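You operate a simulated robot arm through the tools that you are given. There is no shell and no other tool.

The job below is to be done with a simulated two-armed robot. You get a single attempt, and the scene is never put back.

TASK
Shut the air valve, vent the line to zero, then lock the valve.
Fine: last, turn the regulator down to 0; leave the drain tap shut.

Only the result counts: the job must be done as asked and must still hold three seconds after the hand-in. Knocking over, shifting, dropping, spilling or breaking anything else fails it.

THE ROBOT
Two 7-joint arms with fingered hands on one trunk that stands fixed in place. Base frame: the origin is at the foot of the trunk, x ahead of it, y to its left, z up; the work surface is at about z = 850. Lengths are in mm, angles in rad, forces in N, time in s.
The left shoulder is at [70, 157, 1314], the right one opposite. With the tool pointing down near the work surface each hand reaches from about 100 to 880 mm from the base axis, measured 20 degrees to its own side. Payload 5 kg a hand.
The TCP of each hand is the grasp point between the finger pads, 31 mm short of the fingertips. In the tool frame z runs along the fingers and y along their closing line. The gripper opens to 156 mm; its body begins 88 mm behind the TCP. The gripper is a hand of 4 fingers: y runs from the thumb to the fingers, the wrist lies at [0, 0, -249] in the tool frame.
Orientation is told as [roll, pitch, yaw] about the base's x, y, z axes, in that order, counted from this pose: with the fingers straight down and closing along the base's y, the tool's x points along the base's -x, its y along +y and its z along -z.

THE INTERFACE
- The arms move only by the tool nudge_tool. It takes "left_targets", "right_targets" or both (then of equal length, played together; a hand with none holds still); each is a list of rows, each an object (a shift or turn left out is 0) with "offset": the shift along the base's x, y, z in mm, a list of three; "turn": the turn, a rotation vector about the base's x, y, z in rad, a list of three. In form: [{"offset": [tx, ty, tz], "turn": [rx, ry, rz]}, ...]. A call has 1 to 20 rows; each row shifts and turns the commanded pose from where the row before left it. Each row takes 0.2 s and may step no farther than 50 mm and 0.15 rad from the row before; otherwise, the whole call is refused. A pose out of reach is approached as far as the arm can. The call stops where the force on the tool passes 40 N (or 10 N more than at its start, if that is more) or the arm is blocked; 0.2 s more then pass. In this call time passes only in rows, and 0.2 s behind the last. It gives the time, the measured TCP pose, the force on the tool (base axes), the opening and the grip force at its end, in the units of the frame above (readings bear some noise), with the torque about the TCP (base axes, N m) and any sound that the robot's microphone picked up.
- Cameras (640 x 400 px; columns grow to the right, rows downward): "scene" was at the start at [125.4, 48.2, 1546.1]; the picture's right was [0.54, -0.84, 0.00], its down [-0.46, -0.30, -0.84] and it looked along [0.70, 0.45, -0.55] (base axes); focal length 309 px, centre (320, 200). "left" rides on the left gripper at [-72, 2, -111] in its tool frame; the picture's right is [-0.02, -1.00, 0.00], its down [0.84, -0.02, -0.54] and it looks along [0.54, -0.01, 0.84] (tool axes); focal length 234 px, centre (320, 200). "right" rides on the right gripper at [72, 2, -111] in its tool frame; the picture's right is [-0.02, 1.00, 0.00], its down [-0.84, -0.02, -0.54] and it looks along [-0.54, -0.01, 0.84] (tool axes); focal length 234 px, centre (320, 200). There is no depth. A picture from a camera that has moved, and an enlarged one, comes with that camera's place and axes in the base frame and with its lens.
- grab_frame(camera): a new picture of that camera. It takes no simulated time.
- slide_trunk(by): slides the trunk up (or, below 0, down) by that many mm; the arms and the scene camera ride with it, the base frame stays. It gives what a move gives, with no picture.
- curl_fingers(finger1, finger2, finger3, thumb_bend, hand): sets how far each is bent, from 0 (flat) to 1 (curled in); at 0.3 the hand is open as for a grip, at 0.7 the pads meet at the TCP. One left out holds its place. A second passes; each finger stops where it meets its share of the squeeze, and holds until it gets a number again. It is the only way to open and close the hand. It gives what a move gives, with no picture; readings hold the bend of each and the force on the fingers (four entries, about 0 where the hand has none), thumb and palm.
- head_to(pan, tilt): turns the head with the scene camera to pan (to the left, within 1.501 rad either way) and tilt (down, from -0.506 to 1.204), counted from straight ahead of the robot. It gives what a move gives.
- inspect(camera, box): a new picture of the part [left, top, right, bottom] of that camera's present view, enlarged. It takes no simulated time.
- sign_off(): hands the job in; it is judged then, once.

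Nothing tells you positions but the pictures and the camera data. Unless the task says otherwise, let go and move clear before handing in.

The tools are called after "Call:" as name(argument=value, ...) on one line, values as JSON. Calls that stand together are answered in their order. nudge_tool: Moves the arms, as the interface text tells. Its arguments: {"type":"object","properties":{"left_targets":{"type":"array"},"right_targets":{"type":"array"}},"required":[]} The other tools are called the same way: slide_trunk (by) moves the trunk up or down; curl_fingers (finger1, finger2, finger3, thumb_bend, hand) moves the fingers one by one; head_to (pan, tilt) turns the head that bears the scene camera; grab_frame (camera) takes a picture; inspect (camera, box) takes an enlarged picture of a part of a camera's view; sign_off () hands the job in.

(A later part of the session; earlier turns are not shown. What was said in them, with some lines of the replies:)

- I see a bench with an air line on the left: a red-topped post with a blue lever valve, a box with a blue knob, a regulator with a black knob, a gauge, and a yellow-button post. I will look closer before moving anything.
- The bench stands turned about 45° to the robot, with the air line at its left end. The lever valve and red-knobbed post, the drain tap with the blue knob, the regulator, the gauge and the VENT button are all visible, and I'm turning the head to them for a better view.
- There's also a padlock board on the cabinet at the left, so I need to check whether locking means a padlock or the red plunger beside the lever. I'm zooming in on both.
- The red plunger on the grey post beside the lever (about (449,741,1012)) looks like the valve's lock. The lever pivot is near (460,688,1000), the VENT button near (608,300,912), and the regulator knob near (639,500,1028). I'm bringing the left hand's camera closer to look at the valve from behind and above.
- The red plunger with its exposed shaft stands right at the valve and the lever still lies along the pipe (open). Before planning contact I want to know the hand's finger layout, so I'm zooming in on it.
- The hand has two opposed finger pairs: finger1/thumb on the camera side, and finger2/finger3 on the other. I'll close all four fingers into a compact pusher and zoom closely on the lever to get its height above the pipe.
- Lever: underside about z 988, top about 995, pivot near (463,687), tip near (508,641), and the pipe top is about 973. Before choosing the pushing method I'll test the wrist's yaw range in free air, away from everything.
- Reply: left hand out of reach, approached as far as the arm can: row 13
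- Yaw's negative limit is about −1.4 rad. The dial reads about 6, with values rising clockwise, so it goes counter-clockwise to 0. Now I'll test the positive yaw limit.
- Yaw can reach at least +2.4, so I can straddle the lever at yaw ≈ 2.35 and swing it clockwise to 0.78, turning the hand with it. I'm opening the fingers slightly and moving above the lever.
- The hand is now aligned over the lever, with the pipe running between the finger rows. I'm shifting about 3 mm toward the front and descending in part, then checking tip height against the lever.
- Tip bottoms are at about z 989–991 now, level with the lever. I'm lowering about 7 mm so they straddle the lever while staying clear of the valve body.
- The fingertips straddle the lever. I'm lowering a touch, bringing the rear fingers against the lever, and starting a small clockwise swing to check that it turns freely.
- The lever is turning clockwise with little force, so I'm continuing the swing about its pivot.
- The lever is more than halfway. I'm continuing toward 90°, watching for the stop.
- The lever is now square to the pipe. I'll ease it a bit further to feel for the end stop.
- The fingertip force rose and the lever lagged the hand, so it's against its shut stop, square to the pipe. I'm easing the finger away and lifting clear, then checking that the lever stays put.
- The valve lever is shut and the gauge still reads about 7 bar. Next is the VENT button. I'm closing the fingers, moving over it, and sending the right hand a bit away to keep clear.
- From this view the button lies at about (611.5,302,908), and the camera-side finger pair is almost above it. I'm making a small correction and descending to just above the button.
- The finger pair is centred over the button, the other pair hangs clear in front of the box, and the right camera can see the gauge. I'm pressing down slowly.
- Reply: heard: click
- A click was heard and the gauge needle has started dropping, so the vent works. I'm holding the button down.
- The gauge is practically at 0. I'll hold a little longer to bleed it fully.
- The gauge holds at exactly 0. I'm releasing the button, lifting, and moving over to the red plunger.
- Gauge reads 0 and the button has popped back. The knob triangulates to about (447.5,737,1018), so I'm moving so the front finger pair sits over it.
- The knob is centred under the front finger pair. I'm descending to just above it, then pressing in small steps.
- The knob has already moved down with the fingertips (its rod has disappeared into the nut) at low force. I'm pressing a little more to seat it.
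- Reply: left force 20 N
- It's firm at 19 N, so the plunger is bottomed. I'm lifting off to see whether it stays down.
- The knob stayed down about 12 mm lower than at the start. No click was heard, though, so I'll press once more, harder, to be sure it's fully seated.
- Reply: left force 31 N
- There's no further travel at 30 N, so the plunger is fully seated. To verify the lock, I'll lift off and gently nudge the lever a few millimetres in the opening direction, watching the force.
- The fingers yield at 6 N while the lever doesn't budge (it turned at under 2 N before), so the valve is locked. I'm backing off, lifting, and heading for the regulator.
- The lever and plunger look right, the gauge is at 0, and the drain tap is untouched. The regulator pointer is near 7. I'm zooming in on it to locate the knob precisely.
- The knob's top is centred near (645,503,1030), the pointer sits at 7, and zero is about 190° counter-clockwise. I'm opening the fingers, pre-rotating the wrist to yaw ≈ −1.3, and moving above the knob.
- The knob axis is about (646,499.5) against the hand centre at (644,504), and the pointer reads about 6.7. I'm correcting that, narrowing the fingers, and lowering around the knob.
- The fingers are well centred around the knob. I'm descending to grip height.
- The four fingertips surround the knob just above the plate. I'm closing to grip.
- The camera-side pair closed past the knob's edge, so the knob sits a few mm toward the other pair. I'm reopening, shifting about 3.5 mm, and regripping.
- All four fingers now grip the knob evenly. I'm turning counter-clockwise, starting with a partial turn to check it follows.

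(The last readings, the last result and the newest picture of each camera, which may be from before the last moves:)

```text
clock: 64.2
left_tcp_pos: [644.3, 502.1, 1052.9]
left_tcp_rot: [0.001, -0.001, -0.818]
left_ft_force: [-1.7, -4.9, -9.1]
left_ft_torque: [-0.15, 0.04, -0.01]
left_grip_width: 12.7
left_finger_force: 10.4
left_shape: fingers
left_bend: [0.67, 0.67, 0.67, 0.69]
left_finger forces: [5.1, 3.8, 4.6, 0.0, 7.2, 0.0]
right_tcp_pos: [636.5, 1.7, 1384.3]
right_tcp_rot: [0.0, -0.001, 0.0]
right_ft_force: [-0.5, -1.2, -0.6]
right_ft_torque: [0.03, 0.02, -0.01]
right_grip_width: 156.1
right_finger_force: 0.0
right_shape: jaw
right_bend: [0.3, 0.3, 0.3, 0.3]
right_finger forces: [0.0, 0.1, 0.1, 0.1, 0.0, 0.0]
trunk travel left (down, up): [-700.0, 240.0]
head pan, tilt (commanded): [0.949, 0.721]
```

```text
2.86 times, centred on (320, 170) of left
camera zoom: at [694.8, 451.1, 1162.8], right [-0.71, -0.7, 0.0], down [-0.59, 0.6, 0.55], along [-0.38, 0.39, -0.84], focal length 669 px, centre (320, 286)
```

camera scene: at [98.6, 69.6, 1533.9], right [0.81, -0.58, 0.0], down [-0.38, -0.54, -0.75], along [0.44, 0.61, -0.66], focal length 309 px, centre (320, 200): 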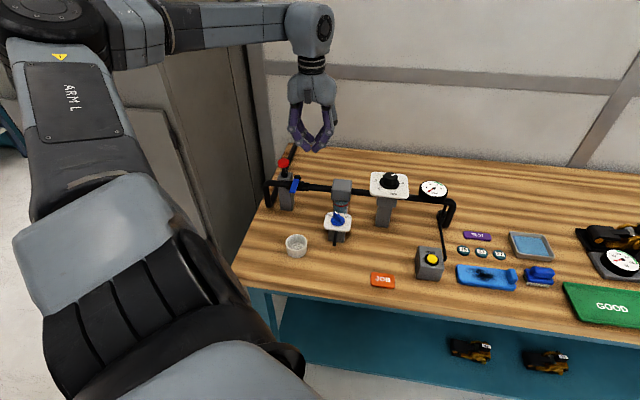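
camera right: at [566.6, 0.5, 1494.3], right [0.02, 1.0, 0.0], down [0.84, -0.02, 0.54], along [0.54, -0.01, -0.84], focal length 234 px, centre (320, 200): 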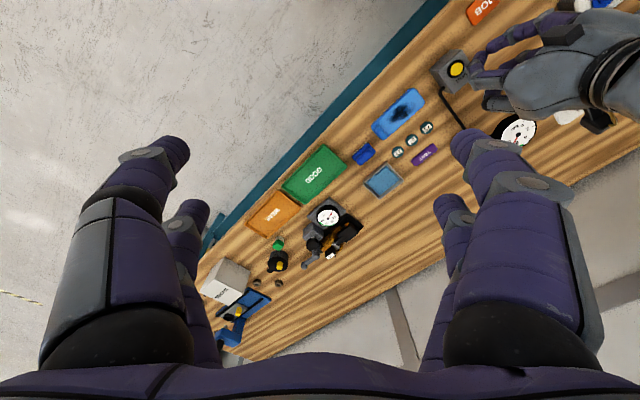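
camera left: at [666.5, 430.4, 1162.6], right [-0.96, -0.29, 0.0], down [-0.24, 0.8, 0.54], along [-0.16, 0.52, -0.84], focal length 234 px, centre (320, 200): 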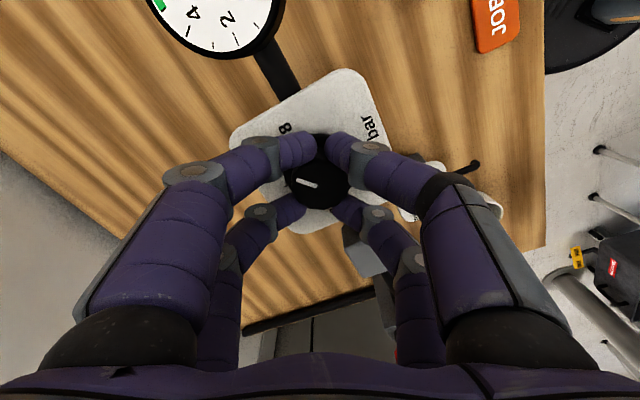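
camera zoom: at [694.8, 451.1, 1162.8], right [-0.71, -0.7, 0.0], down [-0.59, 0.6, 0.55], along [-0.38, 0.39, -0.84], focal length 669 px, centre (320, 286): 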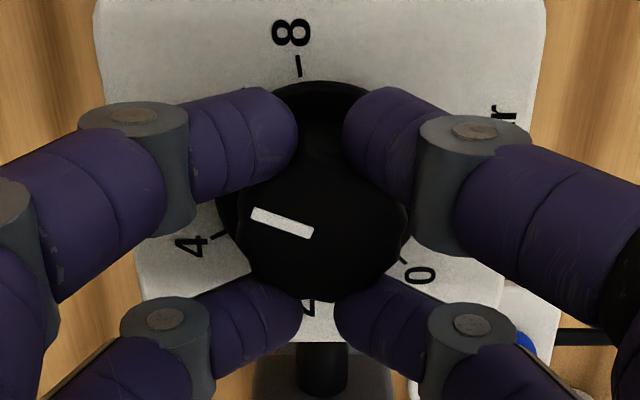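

The pointer turns along with the hand. Continuing.

Call:
nudge_tool(left_targets=[{"turn": [0, 0, 0.1]}, {"turn": [0, 0, 0.1]}, {"turn": [0, 0, 0.1]}, {"turn": [0, 0, 0.1]}, {"turn": [0, 0, 0.1]}, {"turn": [0, 0, 0.1]}, {"turn": [0, 0, 0.1]}, {"turn": [0, 0, 0.1]}, {"turn": [0, 0, 0.1]}, {"turn": [0, 0, 0.1]}, {"turn": [0, 0, 0.1]}, {"turn": [0, 0, 0.1]}, {"turn": [0, 0, 0.1]}, {"turn": [0, 0, 0.1]}, {"turn": [0, 0, 0.1]}, {"turn": [0, 0, 0.1]}, {"turn": [0, 0, 0.1]}, {"turn": [0, 0, 0.1]}])

Call:
inspect(camera="left", box=[240, 100, 400, 240])

Call:
grab_frame(camera="scene")

```text
clock: 68.0
left_tcp_pos: [642.9, 502.5, 1053.8]
left_tcp_rot: [-0.001, 0.0, 0.983]
left_ft_force: [-7.8, -8.2, -8.9]
left_ft_torque: [-0.15, 0.14, 0.0]
left_grip_width: 10.7
left_finger_force: 13.5
left_shape: fingers
left_bend: [0.67, 0.67, 0.67, 0.69]
left_finger forces: [4.8, 8.7, 8.8, 0.2, 4.8, 0.0]
right_tcp_pos: [635.4, 0.2, 1386.2]
right_tcp_rot: [0.001, -0.001, -0.001]
right_ft_force: [0.3, -0.3, -0.1]
right_ft_torque: [-0.01, -0.06, 0.0]
right_grip_width: 156.0
right_finger_force: 0.2
right_shape: jaw
right_bend: [0.3, 0.3, 0.3, 0.3]
right_finger forces: [0.0, 0.0, 0.1, 0.0, 0.1, 0.0]
trunk travel left (down, up): [-700.0, 240.0]
head pan, tilt (commanded): [0.949, 0.721]
```

```text
2.86 times, centred on (320, 170) of left
camera zoom: at [683.3, 563.1, 1163.4], right [0.84, -0.53, 0.0], down [-0.45, -0.71, 0.54], along [-0.29, -0.46, -0.84], focal length 669 px, centre (320, 286)
```

zoom: 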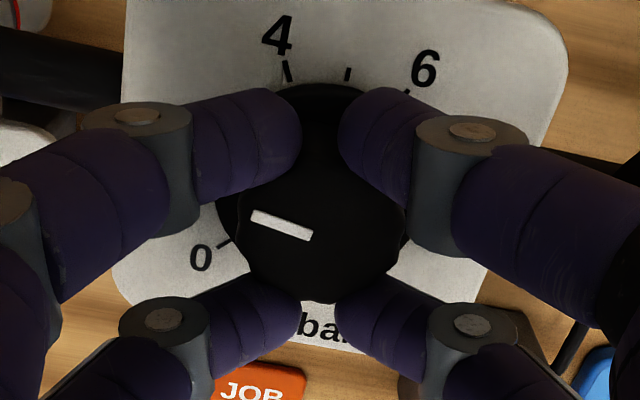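

```text
taken
camera scene: at [99.5, 67.7, 1533.9], right [0.81, -0.58, 0.0], down [-0.38, -0.54, -0.75], along [0.44, 0.61, -0.66], focal length 309 px, centre (320, 200)
```

scene: 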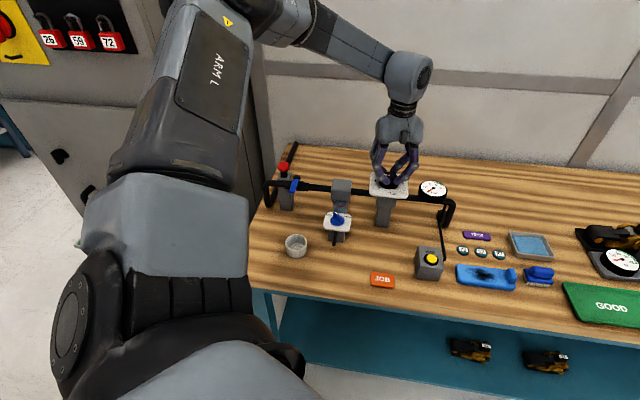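

About 131° done, with the pointer near 2. There's a bit of side load, so I'm re-centring 1.5 mm while I continue.

Call:
nudge_tool(left_targets=[{"turn": [0, 0, 0.1], "offset": [-0.7, -0.7, 0]}, {"turn": [0, 0, 0.1], "offset": [-0.7, -0.7, 0]}, {"turn": [0, 0, 0.1]}, {"turn": [0, 0, 0.1]}, {"turn": [0, 0, 0.1]}, {"turn": [0, 0, 0.1]}, {"turn": [0, 0, 0.08]}])

Call:
inspect(camera="left", box=[240, 100, 400, 240])

```text
clock: 69.7
left_tcp_pos: [642.1, 501.8, 1053.3]
left_tcp_rot: [-0.002, 0.0, 1.664]
left_ft_force: [4.1, 0.3, -4.4]
left_ft_torque: [0.06, -0.06, -0.03]
left_grip_width: 11.1
left_finger_force: 13.5
left_shape: fingers
left_bend: [0.67, 0.67, 0.67, 0.69]
left_finger forces: [6.4, 5.4, 6.8, 0.0, 8.0, 0.0]
right_tcp_pos: [637.4, 3.6, 1384.8]
right_tcp_rot: [0.0, 0.001, 0.0]
right_ft_force: [0.6, -0.3, 0.6]
right_ft_torque: [0.0, -0.02, -0.04]
right_grip_width: 155.7
right_finger_force: 0.0
right_shape: jaw
right_bend: [0.3, 0.3, 0.3, 0.3]
right_finger forces: [0.1, 0.1, 0.0, 0.0, 0.0, 0.1]
trunk travel left (down, up): [-700.0, 240.0]
head pan, tilt (commanded): [0.949, 0.721]
```

```text
2.86 times, centred on (320, 170) of left
camera zoom: at [635.7, 573.4, 1163.1], right [0.99, 0.12, 0.0], down [0.1, -0.83, 0.54], along [0.06, -0.54, -0.84], focal length 669 px, centre (320, 286)
```

zoom: 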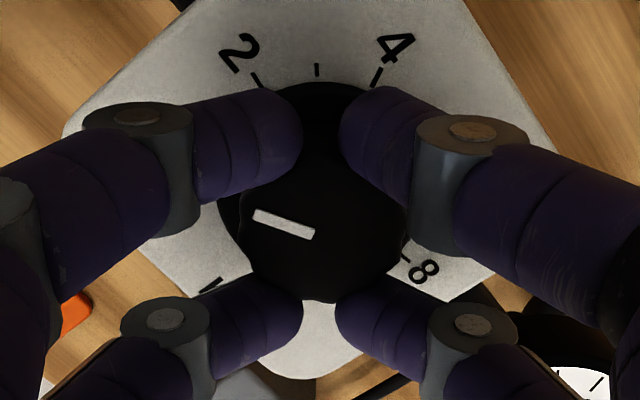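

Almost there, with the pointer around 0.5. I'm turning on in small steps until the stop is felt.

Call:
nudge_tool(left_targets=[{"turn": [0, 0, 0.05]}, {"turn": [0, 0, 0.05]}, {"turn": [0, 0, 0.05]}])

Call:
inspect(camera="left", box=[240, 100, 400, 240])

Call:
inspect(camera="scene", box=[360, 160, 420, 210])

```text
clock: 70.5
left_tcp_pos: [642.5, 501.9, 1053.7]
left_tcp_rot: [0.0, -0.002, 1.813]
left_ft_force: [6.0, -0.5, -3.6]
left_ft_torque: [0.05, -0.17, -0.03]
left_grip_width: 11.1
left_finger_force: 13.9
left_shape: fingers
left_bend: [0.67, 0.68, 0.67, 0.69]
left_finger forces: [5.7, 5.7, 7.7, 0.0, 8.1, 0.1]
right_tcp_pos: [637.1, 1.8, 1385.4]
right_tcp_rot: [0.0, 0.001, 0.001]
right_ft_force: [-0.3, -0.3, 0.2]
right_ft_torque: [0.01, -0.01, 0.01]
right_grip_width: 155.7
right_finger_force: 0.1
right_shape: jaw
right_bend: [0.3, 0.3, 0.3, 0.3]
right_finger forces: [0.1, 0.0, 0.1, 0.1, 0.0, 0.0]
trunk travel left (down, up): [-700.0, 240.0]
head pan, tilt (commanded): [0.949, 0.721]
```

```text
2.86 times, centred on (320, 170) of left
camera zoom: at [625.0, 571.4, 1163.0], right [0.97, 0.26, 0.0], down [0.22, -0.81, 0.55], along [0.14, -0.53, -0.84], focal length 669 px, centre (320, 286)
```

zoom: 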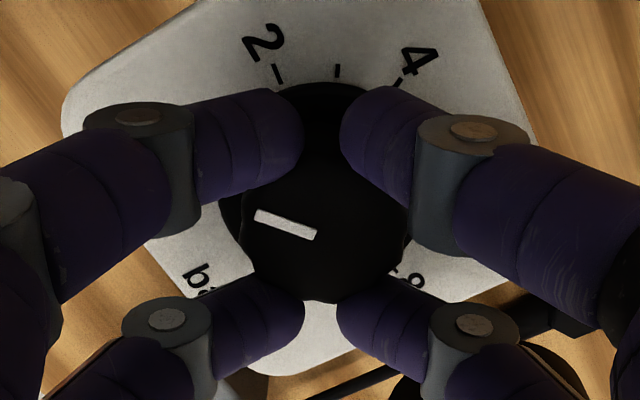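

```text
8.00 times, centred on (390, 185) of scene
camera zoom: at [101.0, 68.8, 1533.8], right [0.81, -0.58, 0.0], down [-0.39, -0.54, -0.75], along [0.44, 0.61, -0.66], focal length 2469 px, centre (-240, 320)
```

zoom: 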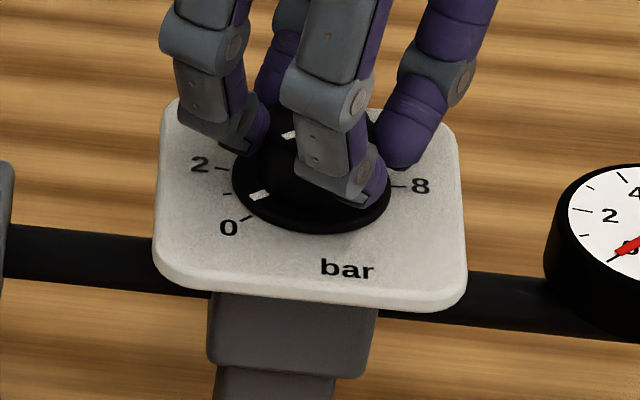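

The skirt mark is visible in the scene view at about 0.6, and needs about 15° more. Continuing.

Call:
nudge_tool(left_targets=[{"turn": [0, 0, 0.06]}, {"turn": [0, 0, 0.06]}, {"turn": [0, 0, 0.06]}, {"turn": [0, 0, 0.04]}])

Call:
inspect(camera="left", box=[240, 100, 400, 240])

Call:
inspect(camera="scene", box=[360, 160, 420, 210])

```text
clock: 71.5
left_tcp_pos: [642.8, 501.2, 1053.4]
left_tcp_rot: [0.001, 0.0, 2.031]
left_ft_force: [4.0, -1.1, -3.9]
left_ft_torque: [0.04, -0.09, -0.37]
left_grip_width: 10.8
left_finger_force: 18.4
left_shape: fingers
left_bend: [0.68, 0.67, 0.68, 0.69]
left_finger forces: [10.7, 4.4, 14.3, 0.0, 7.0, 0.1]
right_tcp_pos: [636.5, 1.5, 1384.6]
right_tcp_rot: [0.0, 0.002, -0.001]
right_ft_force: [-0.1, -1.0, 0.1]
right_ft_torque: [0.01, 0.04, 0.0]
right_grip_width: 156.0
right_finger_force: 0.0
right_shape: jaw
right_bend: [0.3, 0.3, 0.3, 0.3]
right_finger forces: [0.0, 0.0, 0.0, 0.1, 0.0, 0.1]
trunk travel left (down, up): [-700.0, 240.0]
head pan, tilt (commanded): [0.949, 0.721]
```

```text
2.86 times, centred on (320, 170) of left
camera zoom: at [610.5, 565.6, 1163.0], right [0.88, 0.47, 0.0], down [0.39, -0.74, 0.54], along [0.25, -0.48, -0.84], focal length 669 px, centre (320, 286)
```

zoom: 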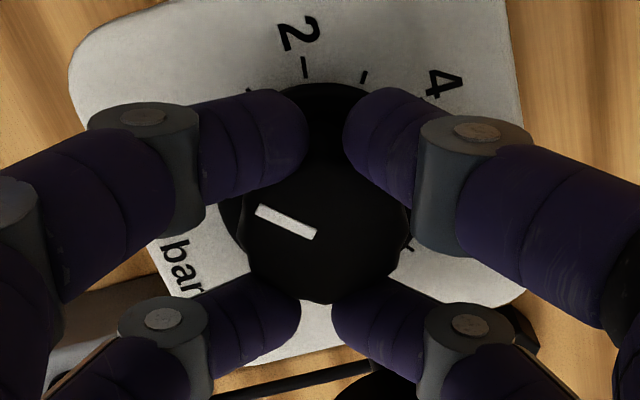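

```text
8.00 times, centred on (390, 185) of scene
camera zoom: at [100.7, 68.5, 1533.8], right [0.81, -0.58, 0.0], down [-0.39, -0.54, -0.75], along [0.44, 0.61, -0.66], focal length 2469 px, centre (-240, 320)
```

zoom: 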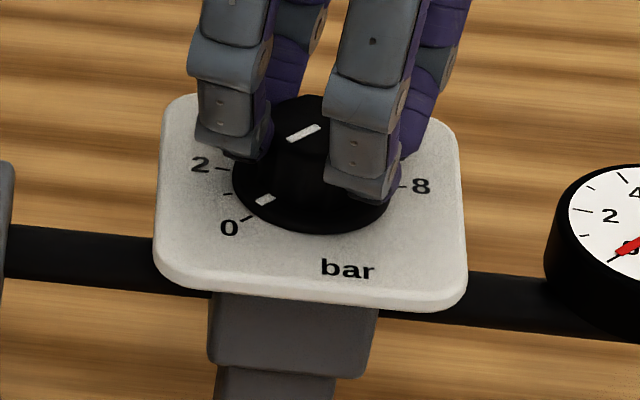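

The torque jumped to −0.37 N m and the mark lines up with 0, so the knob is on its stop. I'll press a hair more to be sure.

Call:
nudge_tool(left_targets=[{"turn": [0, 0, 0.04]}, {"turn": [0, 0, 0.04]}])

Call:
inspect(camera="scene", box=[365, 165, 405, 200])

```text
clock: 72.0
left_tcp_pos: [642.3, 501.6, 1053.4]
left_tcp_rot: [0.002, -0.001, 2.109]
left_ft_force: [4.0, -1.9, -3.4]
left_ft_torque: [-0.02, -0.07, -0.55]
left_grip_width: 9.5
left_finger_force: 29.1
left_shape: fingers
left_bend: [0.71, 0.67, 0.68, 0.69]
left_finger forces: [20.5, 4.9, 25.2, 0.0, 7.3, 0.0]
right_tcp_pos: [637.0, 1.8, 1384.8]
right_tcp_rot: [0.001, 0.001, 0.001]
right_ft_force: [0.0, -0.6, -0.4]
right_ft_torque: [0.0, 0.01, 0.04]
right_grip_width: 155.8
right_finger_force: 0.0
right_shape: jaw
right_bend: [0.3, 0.3, 0.3, 0.3]
right_finger forces: [0.0, 0.0, 0.0, 0.1, 0.0, 0.1]
trunk travel left (down, up): [-700.0, 240.0]
head pan, tilt (commanded): [0.949, 0.721]
```

```text
11.43 times, centred on (385, 182) of scene
camera zoom: at [100.6, 68.5, 1533.8], right [0.81, -0.58, 0.0], down [-0.39, -0.54, -0.75], along [0.44, 0.61, -0.66], focal length 3527 px, centre (-423, 400)
```

zoom: 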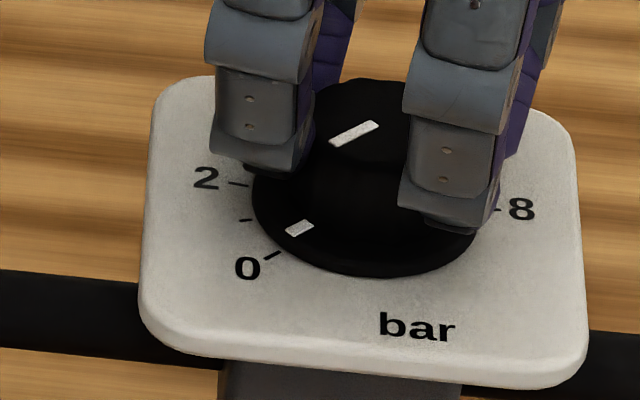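

The torque keeps rising while the mark stays at 0, so it's firmly on the stop. I'm relaxing the twist slightly, opening the fingers, and lifting straight up.

Call:
nudge_tool(left_targets=[{"turn": [0, 0, -0.06]}, {"turn": [0, 0, -0.06]}])

Call:
curl_fingers(hand="left", finger1=0.59, finger2=0.59, finger3=0.59, thumb_bend=0.59)

Call:
inspect(camera="scene", box=[365, 165, 405, 200])

Call:
inspect(camera="left", box=[240, 100, 400, 240])

```text
clock: 72.7
left_tcp_pos: [642.5, 501.7, 1051.8]
left_tcp_rot: [0.001, 0.0, 1.991]
left_ft_force: [4.2, -2.0, -4.6]
left_ft_torque: [-0.04, -0.06, 0.04]
left_grip_width: 10.2
left_finger_force: 17.1
left_shape: fingers
left_bend: [0.71, 0.68, 0.67, 0.69]
left_finger forces: [7.8, 7.7, 10.1, 0.0, 8.9, 0.0]
right_tcp_pos: [636.9, 2.4, 1384.2]
right_tcp_rot: [-0.001, 0.003, 0.0]
right_ft_force: [0.2, -0.3, 0.1]
right_ft_torque: [0.03, 0.01, 0.01]
right_grip_width: 155.9
right_finger_force: 0.0
right_shape: jaw
right_bend: [0.3, 0.3, 0.3, 0.3]
right_finger forces: [0.0, 0.1, 0.1, 0.1, 0.0, 0.0]
trunk travel left (down, up): [-700.0, 240.0]
head pan, tilt (commanded): [0.949, 0.721]
```

```text
clock: 73.7
left_tcp_pos: [642.1, 501.3, 1053.5]
left_tcp_rot: [0.0, 0.0, 1.993]
left_ft_force: [0.3, -0.2, 0.8]
left_ft_torque: [0.0, 0.03, -0.03]
left_grip_width: 44.5
left_finger_force: 0.0
left_shape: fingers
left_bend: [0.59, 0.59, 0.59, 0.59]
left_finger forces: [0.0, 0.0, 0.0, 0.0, 0.1, 0.0]
right_tcp_pos: [635.7, 1.4, 1385.7]
right_tcp_rot: [-0.001, 0.001, 0.002]
right_ft_force: [0.6, 0.1, -0.5]
right_ft_torque: [-0.05, -0.01, -0.03]
right_grip_width: 155.8
right_finger_force: 0.2
right_shape: jaw
right_bend: [0.3, 0.3, 0.3, 0.3]
right_finger forces: [0.0, 0.1, 0.0, 0.0, 0.0, 0.0]
trunk travel left (down, up): [-700.0, 240.0]
head pan, tilt (commanded): [0.949, 0.721]
```

```text
11.43 times, centred on (385, 182) of scene
camera zoom: at [99.3, 68.4, 1533.9], right [0.81, -0.58, 0.0], down [-0.38, -0.54, -0.75], along [0.44, 0.61, -0.66], focal length 3527 px, centre (-423, 400)
```

zoom: 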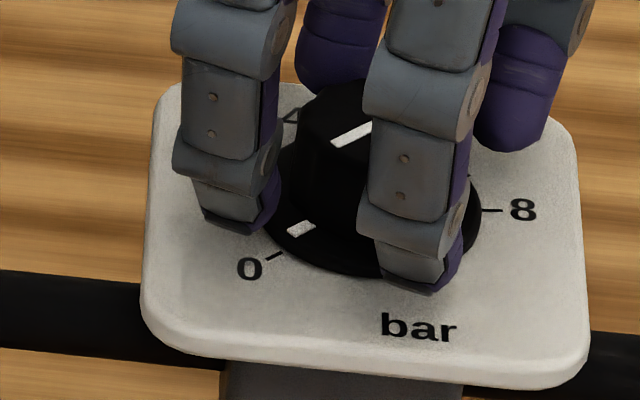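

```text
2.86 times, centred on (320, 170) of left
camera zoom: at [611.8, 566.3, 1163.8], right [0.9, 0.43, 0.0], down [0.36, -0.76, 0.54], along [0.23, -0.49, -0.84], focal length 669 px, centre (320, 286)
```

zoom: 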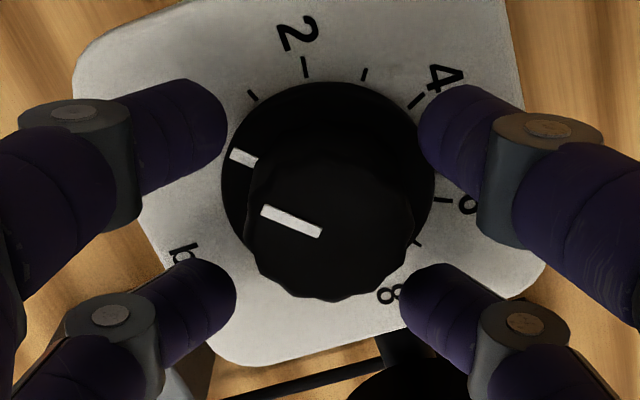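

Mark is at 0 and the fingers are free. I'm lifting straight up and clear.

Call:
nudge_tool(left_targets=[{"offset": [0, 0, 10]}, {"offset": [0, 0, 30]}, {"offset": [0, 0, 40]}, {"offset": [0, 0, 40]}, {"offset": [0, 0, 40]}, {"offset": [-20, 20, 30]}, {"offset": [-20, 20, 20]}])

Call:
inspect(camera="scene", box=[365, 165, 405, 200])

Call:
grab_frame(camera="left")

Call:
inspect(camera="scene", box=[260, 140, 460, 290])

```text
clock: 75.2
left_tcp_pos: [602.4, 543.2, 1264.3]
left_tcp_rot: [0.001, 0.003, 1.992]
left_ft_force: [0.9, 0.2, 0.5]
left_ft_torque: [0.0, -0.06, 0.03]
left_grip_width: 44.6
left_finger_force: 0.1
left_shape: fingers
left_bend: [0.59, 0.59, 0.59, 0.59]
left_finger forces: [0.1, 0.0, 0.0, 0.0, 0.0, 0.1]
right_tcp_pos: [632.7, 4.5, 1385.9]
right_tcp_rot: [0.0, -0.003, 0.001]
right_ft_force: [0.2, 0.4, 0.6]
right_ft_torque: [-0.01, -0.02, -0.02]
right_grip_width: 156.0
right_finger_force: 0.1
right_shape: jaw
right_bend: [0.3, 0.3, 0.3, 0.3]
right_finger forces: [0.0, 0.1, 0.1, 0.0, 0.1, 0.0]
trunk travel left (down, up): [-700.0, 240.0]
head pan, tilt (commanded): [0.949, 0.721]
```

```text
11.43 times, centred on (385, 182) of scene
camera zoom: at [97.5, 69.8, 1534.0], right [0.81, -0.58, 0.0], down [-0.38, -0.54, -0.75], along [0.44, 0.61, -0.66], focal length 3527 px, centre (-423, 400)
```

zoom: 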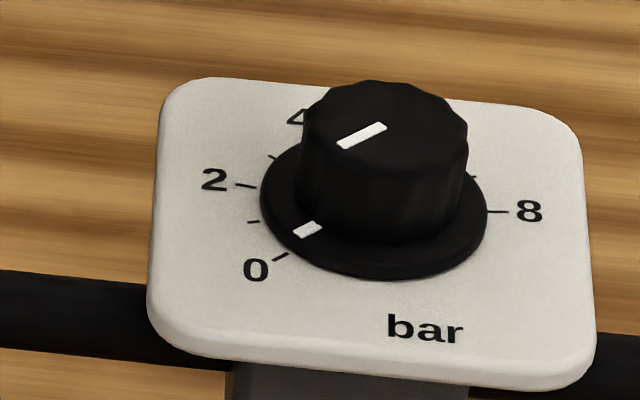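

```text
taken
camera left: at [570.8, 608.4, 1373.7], right [0.9, 0.43, 0.0], down [0.36, -0.76, 0.55], along [0.23, -0.49, -0.84], focal length 234 px, centre (320, 200)
```

left: 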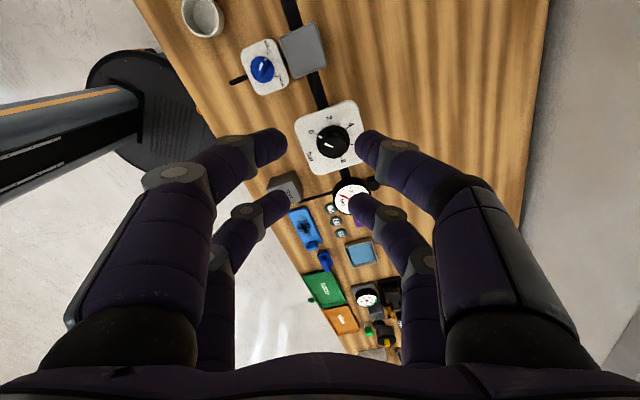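

```text
2.67 times, centred on (360, 215) of scene
camera zoom: at [97.5, 69.8, 1534.0], right [0.81, -0.58, 0.0], down [-0.38, -0.54, -0.75], along [0.44, 0.61, -0.66], focal length 823 px, centre (213, 160)
```

zoom: 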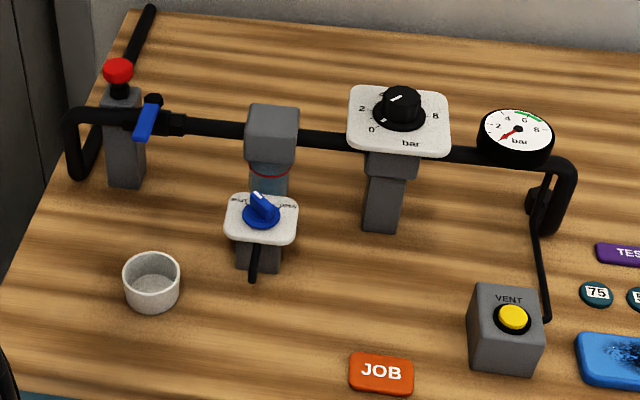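

Call:
inspect(camera="left", box=[290, 90, 380, 220])

Call:
inspect(camera="scene", box=[265, 140, 325, 200])

Call:
inspect(camera="scene", box=[315, 200, 365, 240])

Call:
inspect(camera="scene", box=[405, 170, 465, 220])

```text
3.08 times, centred on (335, 155) of left
camera zoom: at [570.8, 608.4, 1373.7], right [0.9, 0.43, 0.0], down [0.36, -0.76, 0.55], along [0.23, -0.49, -0.84], focal length 720 px, centre (274, 338)
```

zoom: 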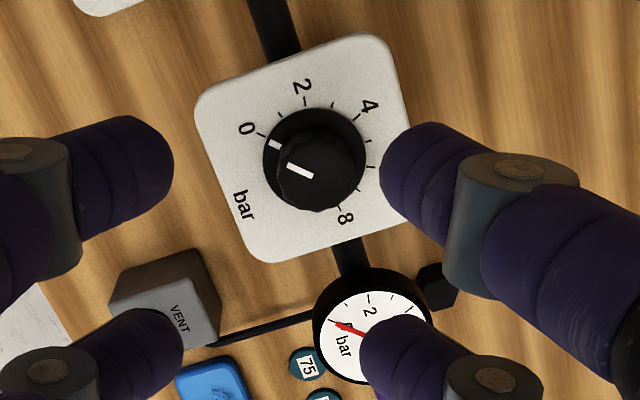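

```text
6.67 times, centred on (295, 170) of scene
camera zoom: at [97.5, 69.8, 1534.0], right [0.81, -0.58, 0.0], down [-0.38, -0.54, -0.75], along [0.44, 0.61, -0.66], focal length 2058 px, centre (487, 400)
```

zoom: 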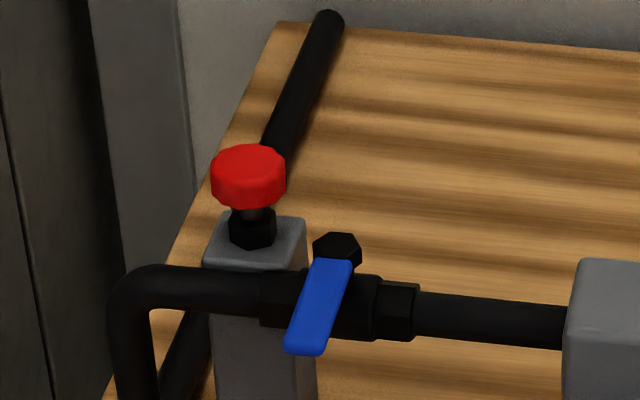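

```text
10.00 times, centred on (340, 220) of scene
camera zoom: at [97.5, 69.8, 1534.0], right [0.81, -0.58, 0.0], down [-0.38, -0.54, -0.75], along [0.44, 0.61, -0.66], focal length 3086 px, centre (120, 0)
```

zoom: 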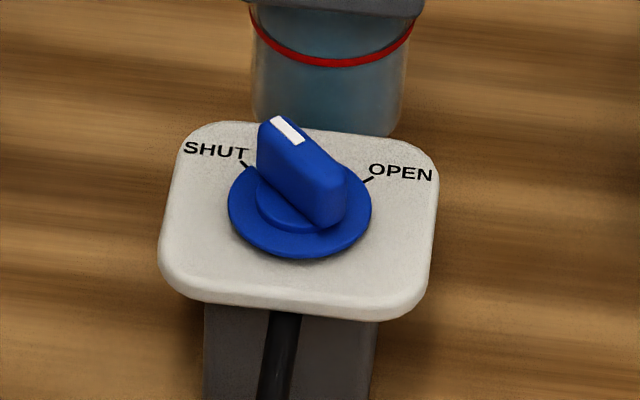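

```text
8.00 times, centred on (435, 195) of scene
camera zoom: at [97.5, 69.8, 1534.0], right [0.81, -0.58, 0.0], down [-0.38, -0.54, -0.75], along [0.44, 0.61, -0.66], focal length 2469 px, centre (-600, 240)
```

zoom: 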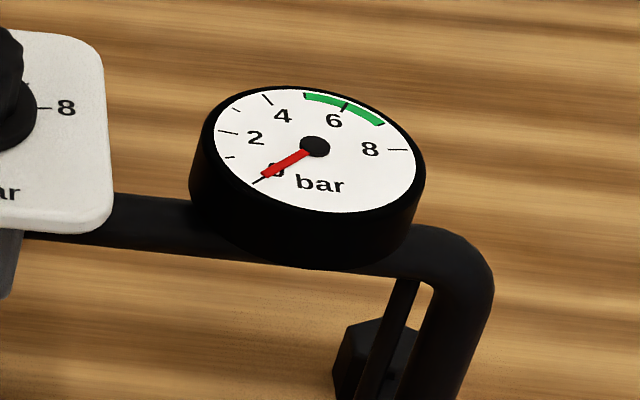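

All checks hold: lever square to the pipe, plunger down, gauge at 0, regulator mark at 0 and drain tap on SHUT. Both hands are clear of everything, so I'm handing in.

Call:
sign_off()

```text
The job is handed in.
```

The job is done as asked and handed in; the hand-in gave no verdict, so this rests on my own checks.

- **Air valve:** the lever is turned a quarter turn to its stop, square to the pipe.
- **Vent:** I held the VENT button until the gauge read 0. It still read 0 in the last pictures, long after I let the button go.
- **Lock:** I pushed the red plunger beside the valve down until it bottomed out, and it stayed down. I took this plunger to be the valve's lock and left the padlocks on the cabinet alone. A gentle push of about 6 N toward open did not move the lever, which had turned easily before.
- **Regulator:** turned down last, to its stop at 0, and the mark still lined up with 0 after I let go.
- **Drain tap:** not touched, and still on SHUT.

Both hands were clear at the hand-in, and I saw nothing else moved or knocked over.
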